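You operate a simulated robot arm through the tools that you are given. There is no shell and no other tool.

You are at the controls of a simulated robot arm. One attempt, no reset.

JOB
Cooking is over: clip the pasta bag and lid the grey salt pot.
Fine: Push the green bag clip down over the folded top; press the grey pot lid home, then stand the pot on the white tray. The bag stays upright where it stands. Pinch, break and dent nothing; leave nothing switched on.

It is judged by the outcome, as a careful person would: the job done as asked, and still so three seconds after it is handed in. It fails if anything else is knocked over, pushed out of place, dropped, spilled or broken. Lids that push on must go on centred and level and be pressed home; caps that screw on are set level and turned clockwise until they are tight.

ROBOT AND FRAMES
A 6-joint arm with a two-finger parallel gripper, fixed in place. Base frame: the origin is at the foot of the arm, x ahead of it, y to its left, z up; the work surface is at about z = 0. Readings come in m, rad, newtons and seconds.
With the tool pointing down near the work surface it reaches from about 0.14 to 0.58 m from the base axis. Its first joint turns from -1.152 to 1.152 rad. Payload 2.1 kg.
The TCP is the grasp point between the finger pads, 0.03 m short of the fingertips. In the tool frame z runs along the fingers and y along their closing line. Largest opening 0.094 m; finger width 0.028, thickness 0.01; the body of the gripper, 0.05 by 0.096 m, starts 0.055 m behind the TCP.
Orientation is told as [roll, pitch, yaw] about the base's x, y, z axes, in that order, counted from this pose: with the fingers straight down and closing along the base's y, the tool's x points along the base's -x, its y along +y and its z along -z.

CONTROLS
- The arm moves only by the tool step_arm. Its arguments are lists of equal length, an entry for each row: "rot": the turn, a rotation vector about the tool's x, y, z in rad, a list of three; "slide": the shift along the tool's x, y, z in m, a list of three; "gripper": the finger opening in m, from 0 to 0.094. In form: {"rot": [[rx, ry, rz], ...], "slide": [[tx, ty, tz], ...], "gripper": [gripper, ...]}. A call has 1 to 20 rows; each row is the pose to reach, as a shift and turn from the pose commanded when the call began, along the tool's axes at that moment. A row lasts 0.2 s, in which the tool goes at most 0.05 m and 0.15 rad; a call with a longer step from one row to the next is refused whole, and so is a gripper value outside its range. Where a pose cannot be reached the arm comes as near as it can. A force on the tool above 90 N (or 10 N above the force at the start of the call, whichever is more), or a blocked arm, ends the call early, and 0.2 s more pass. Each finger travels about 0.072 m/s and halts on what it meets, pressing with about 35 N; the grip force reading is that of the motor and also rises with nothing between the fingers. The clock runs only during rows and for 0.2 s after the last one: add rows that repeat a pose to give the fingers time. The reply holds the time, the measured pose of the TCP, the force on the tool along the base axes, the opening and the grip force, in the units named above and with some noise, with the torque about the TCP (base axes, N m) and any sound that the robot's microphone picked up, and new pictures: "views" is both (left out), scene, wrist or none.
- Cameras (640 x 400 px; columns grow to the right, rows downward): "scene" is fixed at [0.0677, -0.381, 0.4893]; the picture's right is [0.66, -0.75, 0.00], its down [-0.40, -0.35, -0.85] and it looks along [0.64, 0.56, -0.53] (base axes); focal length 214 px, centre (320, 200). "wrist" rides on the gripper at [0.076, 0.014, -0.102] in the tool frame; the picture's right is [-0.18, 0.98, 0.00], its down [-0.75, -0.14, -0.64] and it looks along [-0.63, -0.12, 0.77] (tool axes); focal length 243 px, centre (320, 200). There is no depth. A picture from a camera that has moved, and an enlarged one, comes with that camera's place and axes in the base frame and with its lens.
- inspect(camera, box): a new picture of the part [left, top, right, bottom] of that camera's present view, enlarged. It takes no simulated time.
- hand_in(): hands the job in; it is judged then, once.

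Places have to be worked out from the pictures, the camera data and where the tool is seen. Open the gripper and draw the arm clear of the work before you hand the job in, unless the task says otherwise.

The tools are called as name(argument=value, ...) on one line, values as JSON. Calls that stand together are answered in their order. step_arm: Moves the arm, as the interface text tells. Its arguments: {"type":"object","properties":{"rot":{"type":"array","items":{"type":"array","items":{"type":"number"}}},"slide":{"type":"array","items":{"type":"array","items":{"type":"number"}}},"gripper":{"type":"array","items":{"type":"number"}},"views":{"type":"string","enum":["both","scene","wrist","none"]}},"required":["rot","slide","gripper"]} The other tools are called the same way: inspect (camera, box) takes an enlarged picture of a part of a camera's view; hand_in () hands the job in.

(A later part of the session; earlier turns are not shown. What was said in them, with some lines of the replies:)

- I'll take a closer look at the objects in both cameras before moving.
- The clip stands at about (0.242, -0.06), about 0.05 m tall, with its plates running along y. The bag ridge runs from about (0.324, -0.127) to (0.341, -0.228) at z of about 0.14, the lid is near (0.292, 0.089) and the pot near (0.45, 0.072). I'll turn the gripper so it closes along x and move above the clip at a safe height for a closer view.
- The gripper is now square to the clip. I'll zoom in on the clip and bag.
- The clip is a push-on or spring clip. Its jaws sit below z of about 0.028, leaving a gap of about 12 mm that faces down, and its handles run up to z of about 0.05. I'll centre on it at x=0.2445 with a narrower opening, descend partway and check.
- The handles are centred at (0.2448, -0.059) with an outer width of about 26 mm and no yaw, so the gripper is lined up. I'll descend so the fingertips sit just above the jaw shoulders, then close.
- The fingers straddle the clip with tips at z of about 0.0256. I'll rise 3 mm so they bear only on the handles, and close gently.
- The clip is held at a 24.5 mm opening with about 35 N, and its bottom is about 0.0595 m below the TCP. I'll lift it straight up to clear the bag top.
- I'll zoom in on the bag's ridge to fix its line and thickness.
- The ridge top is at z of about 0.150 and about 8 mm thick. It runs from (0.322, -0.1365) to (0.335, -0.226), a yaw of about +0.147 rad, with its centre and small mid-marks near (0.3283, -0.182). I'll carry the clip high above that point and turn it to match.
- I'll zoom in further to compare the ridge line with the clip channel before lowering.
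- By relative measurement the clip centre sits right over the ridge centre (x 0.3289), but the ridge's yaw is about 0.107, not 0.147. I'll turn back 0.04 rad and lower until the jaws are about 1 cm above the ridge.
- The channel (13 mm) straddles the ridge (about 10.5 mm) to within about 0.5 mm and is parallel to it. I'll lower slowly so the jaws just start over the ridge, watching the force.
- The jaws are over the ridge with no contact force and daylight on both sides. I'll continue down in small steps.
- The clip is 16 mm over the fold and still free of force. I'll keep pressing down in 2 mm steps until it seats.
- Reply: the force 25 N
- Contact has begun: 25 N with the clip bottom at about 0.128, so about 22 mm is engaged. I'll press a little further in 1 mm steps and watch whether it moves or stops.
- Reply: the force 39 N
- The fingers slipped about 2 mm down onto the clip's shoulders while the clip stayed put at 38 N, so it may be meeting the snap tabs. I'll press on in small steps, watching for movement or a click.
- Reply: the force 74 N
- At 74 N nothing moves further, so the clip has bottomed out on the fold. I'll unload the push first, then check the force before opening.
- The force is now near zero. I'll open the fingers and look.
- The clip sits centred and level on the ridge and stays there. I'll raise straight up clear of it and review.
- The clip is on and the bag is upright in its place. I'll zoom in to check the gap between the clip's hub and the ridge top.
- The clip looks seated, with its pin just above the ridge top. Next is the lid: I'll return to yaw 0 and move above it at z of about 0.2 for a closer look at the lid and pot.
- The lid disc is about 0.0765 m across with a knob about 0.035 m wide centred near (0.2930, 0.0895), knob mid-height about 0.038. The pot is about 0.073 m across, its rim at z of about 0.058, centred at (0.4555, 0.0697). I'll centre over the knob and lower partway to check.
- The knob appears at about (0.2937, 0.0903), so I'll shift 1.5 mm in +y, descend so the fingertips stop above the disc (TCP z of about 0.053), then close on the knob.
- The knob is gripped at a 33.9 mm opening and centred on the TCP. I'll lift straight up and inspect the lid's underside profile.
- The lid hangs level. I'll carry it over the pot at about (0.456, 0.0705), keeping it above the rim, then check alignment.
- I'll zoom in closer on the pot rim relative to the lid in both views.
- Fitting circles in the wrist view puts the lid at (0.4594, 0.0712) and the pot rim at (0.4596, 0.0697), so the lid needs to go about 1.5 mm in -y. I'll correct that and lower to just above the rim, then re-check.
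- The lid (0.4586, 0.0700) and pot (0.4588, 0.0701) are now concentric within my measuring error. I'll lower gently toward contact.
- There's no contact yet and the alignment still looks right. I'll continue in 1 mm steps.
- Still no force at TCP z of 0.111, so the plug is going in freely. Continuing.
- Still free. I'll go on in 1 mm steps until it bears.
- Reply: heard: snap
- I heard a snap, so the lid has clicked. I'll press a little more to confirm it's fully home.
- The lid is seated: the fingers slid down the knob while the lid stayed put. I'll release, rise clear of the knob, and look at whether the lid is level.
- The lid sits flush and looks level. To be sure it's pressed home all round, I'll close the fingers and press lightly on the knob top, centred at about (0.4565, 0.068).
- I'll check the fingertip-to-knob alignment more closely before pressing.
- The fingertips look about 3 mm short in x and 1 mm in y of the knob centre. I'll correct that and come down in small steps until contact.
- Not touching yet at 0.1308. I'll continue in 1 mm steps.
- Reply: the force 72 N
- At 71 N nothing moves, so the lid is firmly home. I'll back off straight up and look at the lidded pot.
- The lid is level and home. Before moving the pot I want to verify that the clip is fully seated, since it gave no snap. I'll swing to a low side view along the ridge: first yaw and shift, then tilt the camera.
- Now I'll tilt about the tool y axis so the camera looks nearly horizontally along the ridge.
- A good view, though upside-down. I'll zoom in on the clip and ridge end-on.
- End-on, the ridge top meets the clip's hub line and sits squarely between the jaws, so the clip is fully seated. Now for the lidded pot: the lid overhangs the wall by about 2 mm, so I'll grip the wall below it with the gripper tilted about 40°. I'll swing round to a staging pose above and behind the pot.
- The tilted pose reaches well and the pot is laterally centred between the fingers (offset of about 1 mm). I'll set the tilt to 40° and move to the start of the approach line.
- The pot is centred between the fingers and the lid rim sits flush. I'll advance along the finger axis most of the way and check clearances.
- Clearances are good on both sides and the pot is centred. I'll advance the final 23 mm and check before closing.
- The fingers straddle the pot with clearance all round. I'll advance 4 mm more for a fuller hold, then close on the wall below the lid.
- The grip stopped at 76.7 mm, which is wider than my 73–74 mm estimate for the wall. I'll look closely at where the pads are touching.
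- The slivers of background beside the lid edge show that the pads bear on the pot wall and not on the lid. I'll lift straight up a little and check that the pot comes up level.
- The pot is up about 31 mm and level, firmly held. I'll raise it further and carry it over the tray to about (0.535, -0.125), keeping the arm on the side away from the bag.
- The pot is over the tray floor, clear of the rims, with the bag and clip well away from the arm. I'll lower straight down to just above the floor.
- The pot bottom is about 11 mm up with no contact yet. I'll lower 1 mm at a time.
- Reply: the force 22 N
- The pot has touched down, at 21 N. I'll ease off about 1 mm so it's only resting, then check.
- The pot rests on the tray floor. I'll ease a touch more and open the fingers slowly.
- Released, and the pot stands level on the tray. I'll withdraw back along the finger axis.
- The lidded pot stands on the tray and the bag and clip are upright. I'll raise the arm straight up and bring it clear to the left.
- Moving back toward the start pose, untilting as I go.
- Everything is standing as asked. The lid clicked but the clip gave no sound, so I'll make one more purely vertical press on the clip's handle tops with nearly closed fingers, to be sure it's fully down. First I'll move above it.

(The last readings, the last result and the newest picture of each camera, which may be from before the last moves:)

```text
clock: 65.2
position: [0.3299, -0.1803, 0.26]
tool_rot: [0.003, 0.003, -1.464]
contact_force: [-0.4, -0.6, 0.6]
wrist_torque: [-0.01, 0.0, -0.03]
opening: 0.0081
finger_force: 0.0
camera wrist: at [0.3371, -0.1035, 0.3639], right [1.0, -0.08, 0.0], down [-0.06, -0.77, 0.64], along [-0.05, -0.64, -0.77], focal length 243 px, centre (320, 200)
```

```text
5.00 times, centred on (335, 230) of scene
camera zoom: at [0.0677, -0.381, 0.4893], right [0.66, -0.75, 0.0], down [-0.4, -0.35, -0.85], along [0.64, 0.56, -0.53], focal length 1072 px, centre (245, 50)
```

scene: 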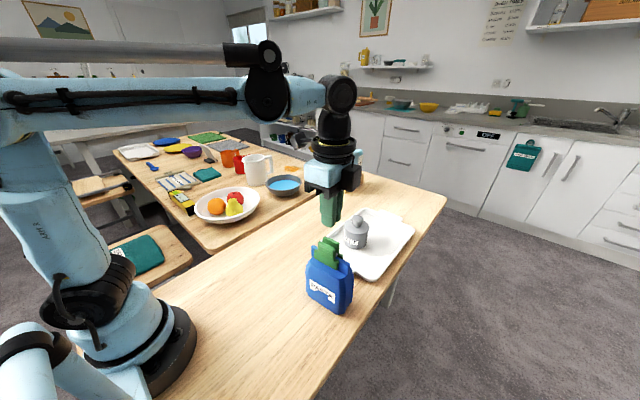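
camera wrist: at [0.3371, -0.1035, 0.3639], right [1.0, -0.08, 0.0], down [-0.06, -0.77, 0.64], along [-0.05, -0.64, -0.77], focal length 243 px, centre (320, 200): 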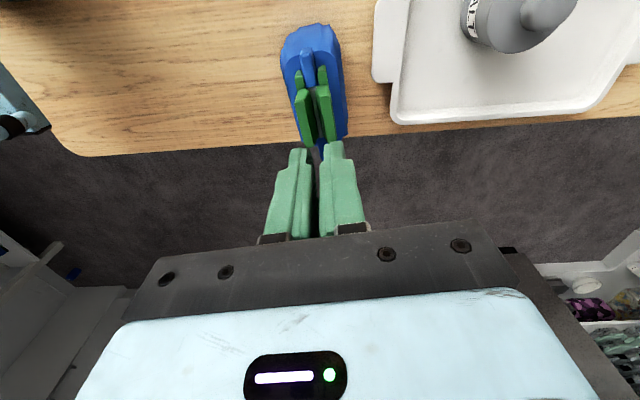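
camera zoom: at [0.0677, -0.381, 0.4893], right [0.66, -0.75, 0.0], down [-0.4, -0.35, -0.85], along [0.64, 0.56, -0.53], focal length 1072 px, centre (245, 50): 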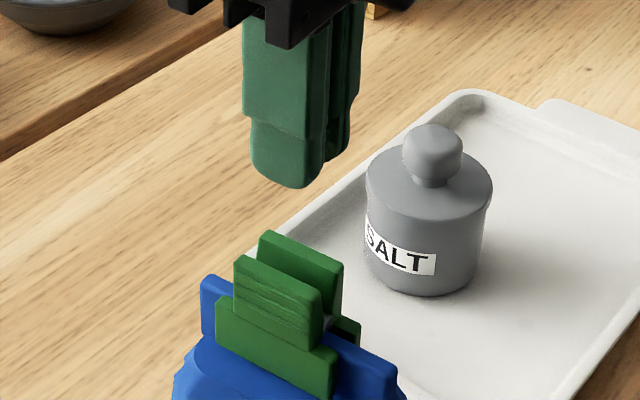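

The fingers are centred over the clip handles (centre about (0.3288, -0.1794)). I'll lower to just above the handle tops, then press gently.

step_arm(rot=[[0, 0, 0], [0, 0, 0], [0, 0, 0], [0, 0, 0]], slide=[[0.0008, -0.001, 0.015], [0.0008, -0.001, 0.03], [0.0008, -0.001, 0.042], [0.0008, -0.001, 0.046]], gripper=[0.008, 0.008, 0.008, 0.008])

inspect(camera="scene", box=[300, 215, 364, 272])

inspect(camera="wrist", box=[270, 60, 370, 200])

```text
clock: 66.2
position: [0.3283, -0.181, 0.2146]
tool_rot: [0.002, 0.003, -1.466]
contact_force: [0.5, 0.3, 0.2]
wrist_torque: [0.04, 0.03, 0.01]
opening: 0.0081
finger_force: 0.1
camera wrist: at [0.3346, -0.1019, 0.3185], right [1.0, -0.08, 0.0], down [-0.06, -0.77, 0.64], along [-0.05, -0.64, -0.77], focal length 243 px, centre (320, 200)
```

scene: 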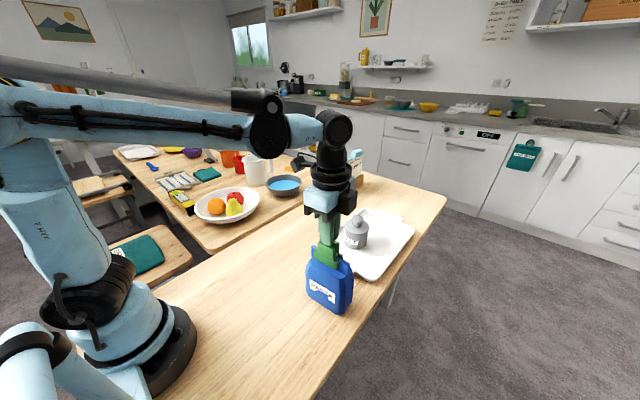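
wrist: 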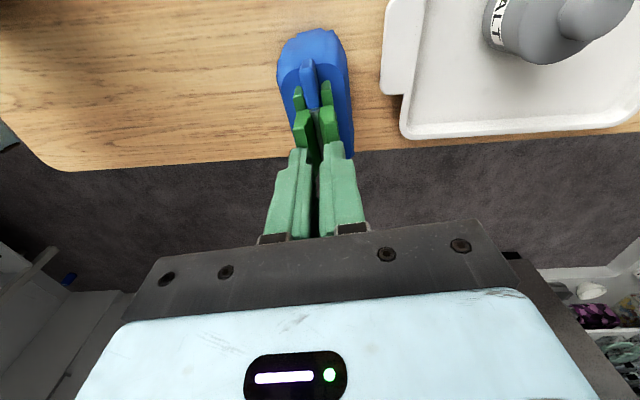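

```text
7.02 times, centred on (332, 244) of scene
camera zoom: at [0.0677, -0.381, 0.4893], right [0.66, -0.75, 0.0], down [-0.4, -0.35, -0.85], along [0.64, 0.56, -0.53], focal length 1505 px, centre (236, -105)
```

zoom: 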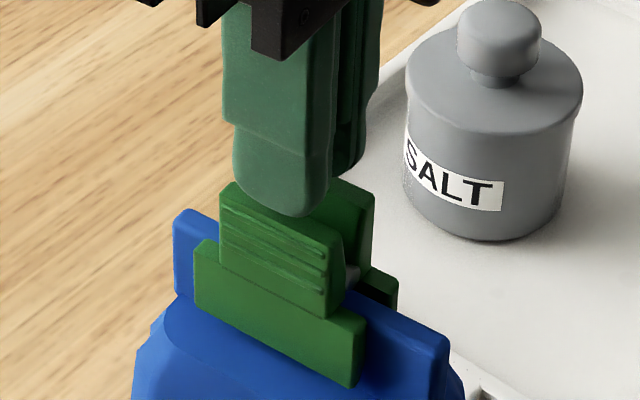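

```text
2.86 times, centred on (320, 130) of wrist
camera zoom: at [0.3346, -0.1019, 0.3185], right [1.0, -0.08, 0.0], down [-0.06, -0.77, 0.64], along [-0.05, -0.64, -0.77], focal length 693 px, centre (320, 400)
```

zoom: 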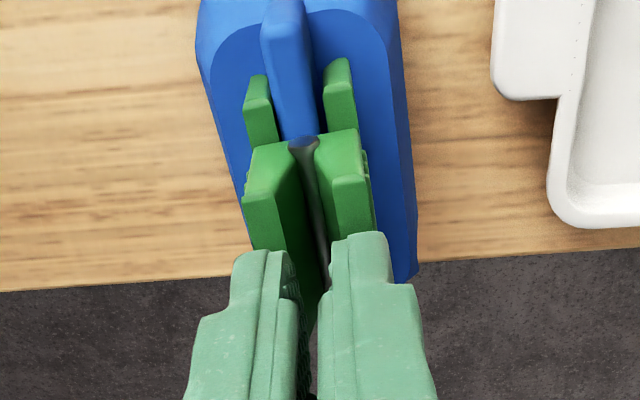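

The fingertips line up with both handle tops. I'll come down in small steps until contact.

step_arm(rot=[[0, 0, 0], [0, 0, 0], [0, 0, 0], [0, 0, 0]], slide=[[0, 0, 0.002], [0, 0, 0.0035], [0, 0, 0.0045], [0, 0, 0.0055]], gripper=[0.008, 0.008, 0.008, 0.008], views="none")

```text
clock: 67.2
position: [0.3293, -0.1787, 0.2084]
tool_rot: [0.003, 0.003, -1.464]
contact_force: [0.1, -0.6, 8.4]
wrist_torque: [-0.07, 0.05, -0.03]
opening: 0.0083
finger_force: 0.1
```

Contact at z of about 0.2085. I'll press in 1 mm steps.

step_arm(rot=[[0, 0, 0], [0, 0, 0], [0, 0, 0]], slide=[[0, 0, 0.001], [0, 0, 0.002], [0, 0, 0.002]], gripper=[0.008, 0.008, 0.008], views="none")

```text
clock: 68.0
position: [0.3294, -0.178, 0.2095]
tool_rot: [0.001, 0.002, -1.465]
contact_force: [1.4, -3.8, 60.3]
wrist_torque: [-0.23, 0.0, 0.02]
opening: 0.008
finger_force: 0.0
```

At 60 N there's no movement and no click, so the clip is hard down on the fold. One last slight increase, then I'll lift off.

step_arm(rot=[[0, 0, 0], [0, 0, 0]], slide=[[0, 0, 0.0007], [0, 0, 0.0007]], gripper=[0.008, 0.008], views="scene")

inspect(camera="scene", box=[300, 215, 364, 272])

```text
clock: 68.6
position: [0.3286, -0.1775, 0.2096]
tool_rot: [0.001, 0.002, -1.465]
contact_force: [-0.5, -2.1, 69.2]
wrist_torque: [-0.23, 0.08, -0.01]
opening: 0.0081
finger_force: 0.1
```

scene: 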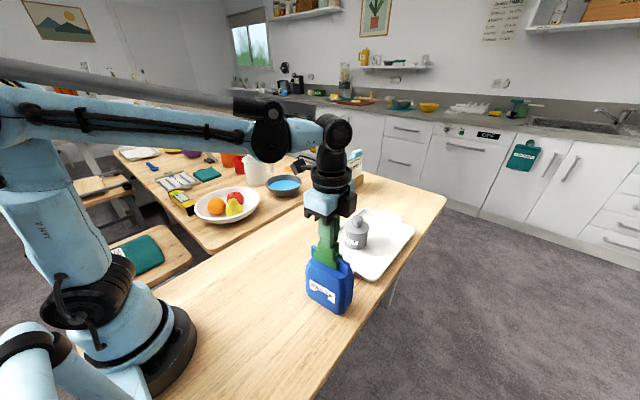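

```text
7.02 times, centred on (332, 244) of scene
camera zoom: at [0.0674, -0.3809, 0.4895], right [0.66, -0.75, 0.0], down [-0.4, -0.35, -0.85], along [0.64, 0.56, -0.53], focal length 1505 px, centre (236, -105)
```

zoom: 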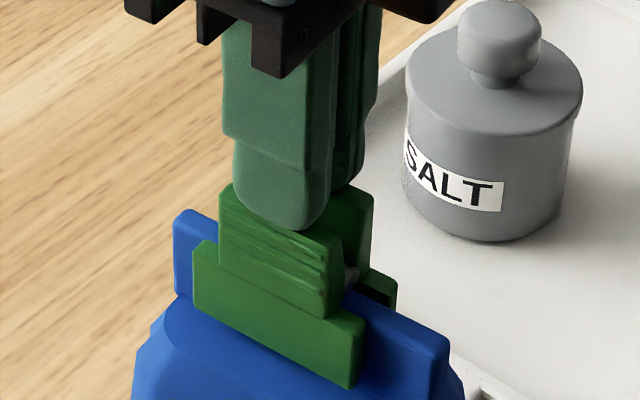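

The clip is hard down and doesn't move. I'll lift off straight up and withdraw.

step_arm(rot=[[0, 0, 0], [0, 0, 0], [0, 0, 0], [0, 0, 0], [0, 0, 0], [0, 0, 0]], slide=[[0, 0, -0.004], [0, 0, -0.02], [0, 0, -0.05], [0, 0, -0.08], [0, 0, -0.11], [0, 0, -0.14]], gripper=[0.008, 0.008, 0.02, 0.04, 0.06, 0.08])

inspect(camera="scene", box=[290, 190, 430, 320])

inspect(camera="wrist", box=[270, 10, 390, 140])

```text
clock: 70.0
position: [0.3289, -0.1795, 0.3464]
tool_rot: [0.001, 0.004, -1.463]
contact_force: [-0.6, -0.6, 0.1]
wrist_torque: [0.01, -0.02, -0.05]
opening: 0.0801
finger_force: 0.1
camera wrist: at [0.3346, -0.1023, 0.4504], right [1.0, -0.08, 0.0], down [-0.06, -0.77, 0.64], along [-0.05, -0.64, -0.77], focal length 243 px, centre (320, 200)
```

scene: 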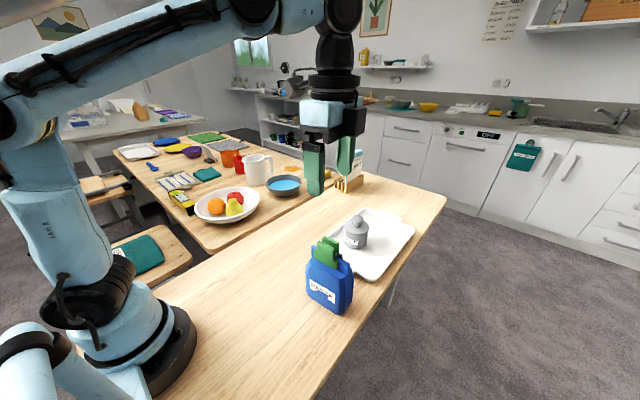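
wrist: 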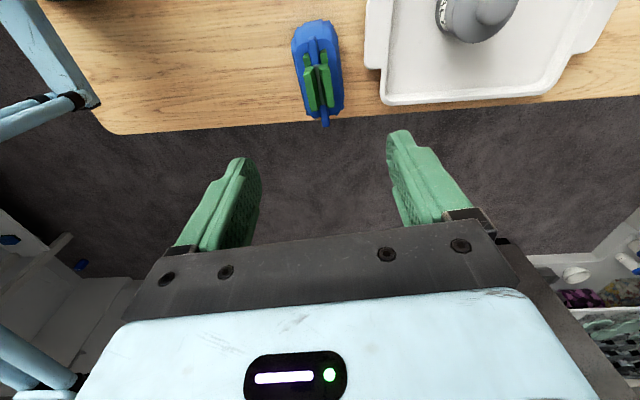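

```text
3.08 times, centred on (360, 255) of scene
camera zoom: at [0.0677, -0.381, 0.4893], right [0.66, -0.75, 0.0], down [-0.4, -0.35, -0.85], along [0.64, 0.56, -0.53], focal length 660 px, centre (197, 31)
```

zoom: 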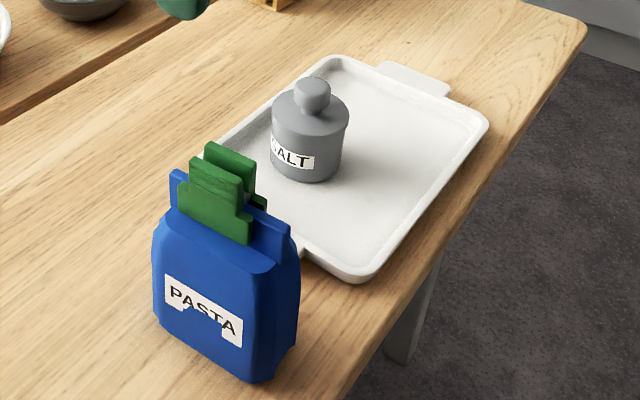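

```text
3.08 times, centred on (330, 75) of wrist
camera zoom: at [0.3346, -0.1023, 0.4504], right [1.0, -0.08, 0.0], down [-0.06, -0.77, 0.64], along [-0.05, -0.64, -0.77], focal length 746 px, centre (289, 585)
```

zoom: 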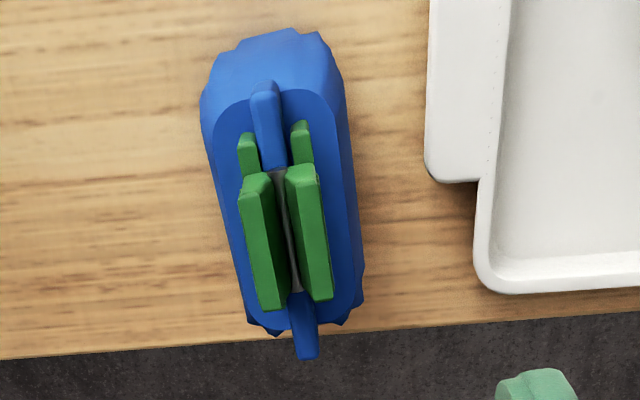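

All items are in place and upright. I'll bring the arm back to near its starting pose, clear of the work.

step_arm(rot=[[0, 0, -0.133], [0, 0, -0.266], [0, 0, -0.399], [0, 0, -0.532], [0, 0, -0.665], [0, 0, -0.798], [0, 0, -0.931], [0, 0, -1.064], [0, 0, -1.197], [0, 0, -1.33], [0, 0, -1.463]], slide=[[0.0227, -0.002, -0.0064], [0.0453, -0.0041, -0.0127], [0.068, -0.0061, -0.0191], [0.0907, -0.0081, -0.0255], [0.1134, -0.0101, -0.0318], [0.136, -0.0122, -0.0382], [0.1587, -0.0142, -0.0445], [0.1814, -0.0162, -0.0509], [0.2041, -0.0182, -0.0573], [0.2267, -0.0203, -0.0636], [0.2494, -0.0223, -0.07]], gripper=[0.094, 0.094, 0.094, 0.094, 0.094, 0.094, 0.094, 0.094, 0.094, 0.094, 0.094])

inspect(camera="scene", box=[220, 180, 450, 330])

```text
clock: 72.4
position: [0.2805, 0.0681, 0.4179]
tool_rot: [0.004, 0.0, 0.0]
contact_force: [0.0, 0.1, -0.2]
wrist_torque: [-0.02, 0.0, 0.01]
opening: 0.094
finger_force: 0.1
camera wrist: at [0.2048, 0.0813, 0.5206], right [0.18, 0.98, 0.0], down [0.75, -0.14, 0.64], along [0.63, -0.12, -0.77], focal length 243 px, centre (320, 200)
```

scene: 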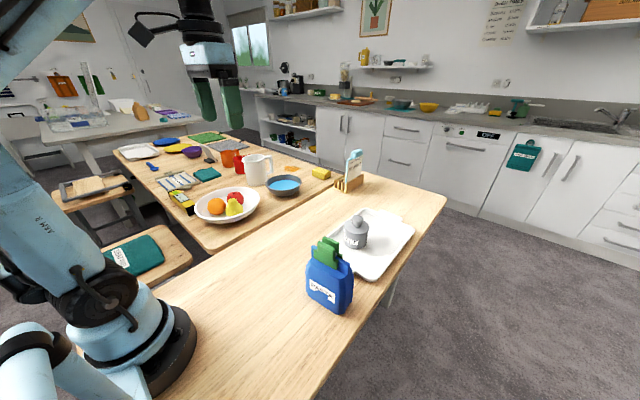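
wrist: 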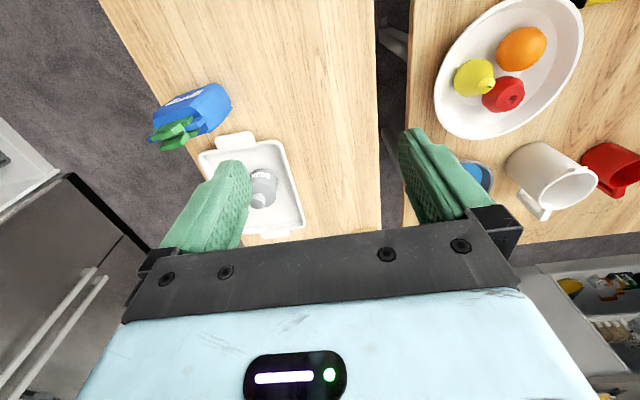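

```text
2.67 times, centred on (335, 255) of scene
camera zoom: at [0.0677, -0.381, 0.4893], right [0.66, -0.75, 0.0], down [-0.4, -0.35, -0.85], along [0.64, 0.56, -0.53], focal length 572 px, centre (280, 53)
```

zoom: 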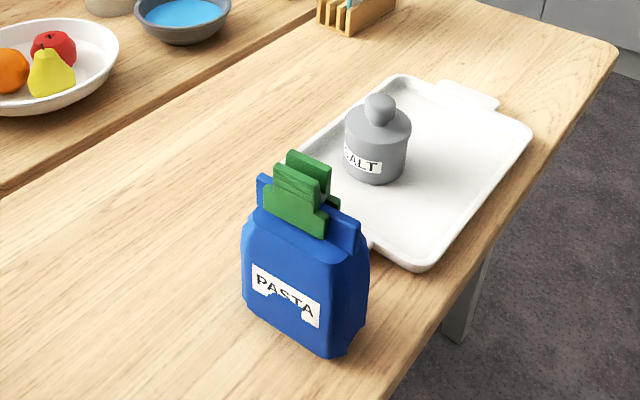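

The clip is fully down on the folded top of the upright bag. The pot lid snapped home and is level, and the pot stands on the white tray. The arm is clear with the gripper open and nothing else was disturbed, so I'm handing the job in.

hand_in()

```text
The job is handed in.
```

The bag is clipped, the salt pot is lidded, and the pot is standing on the white tray. The job is handed in.

- **Clip:** The green clip is pushed down over the folded top. It didn't move when I pressed it again at about 70 N. It made no click, unlike the lid, so I judge it fully down from that hard stop and a close side view. The bag is still upright and, as far as I can see, where it stood.
- **Lid:** It went on centred and snapped home, and a firm press on the knob at about 70 N afterwards moved nothing.
- **Pot:** I gripped it by the wall below the lid, carried it level and set it on the tray floor, clear of the rims.

In the final pictures nothing else was knocked over or moved, and I switched nothing on. The gripper is open and the arm is back near its starting pose.
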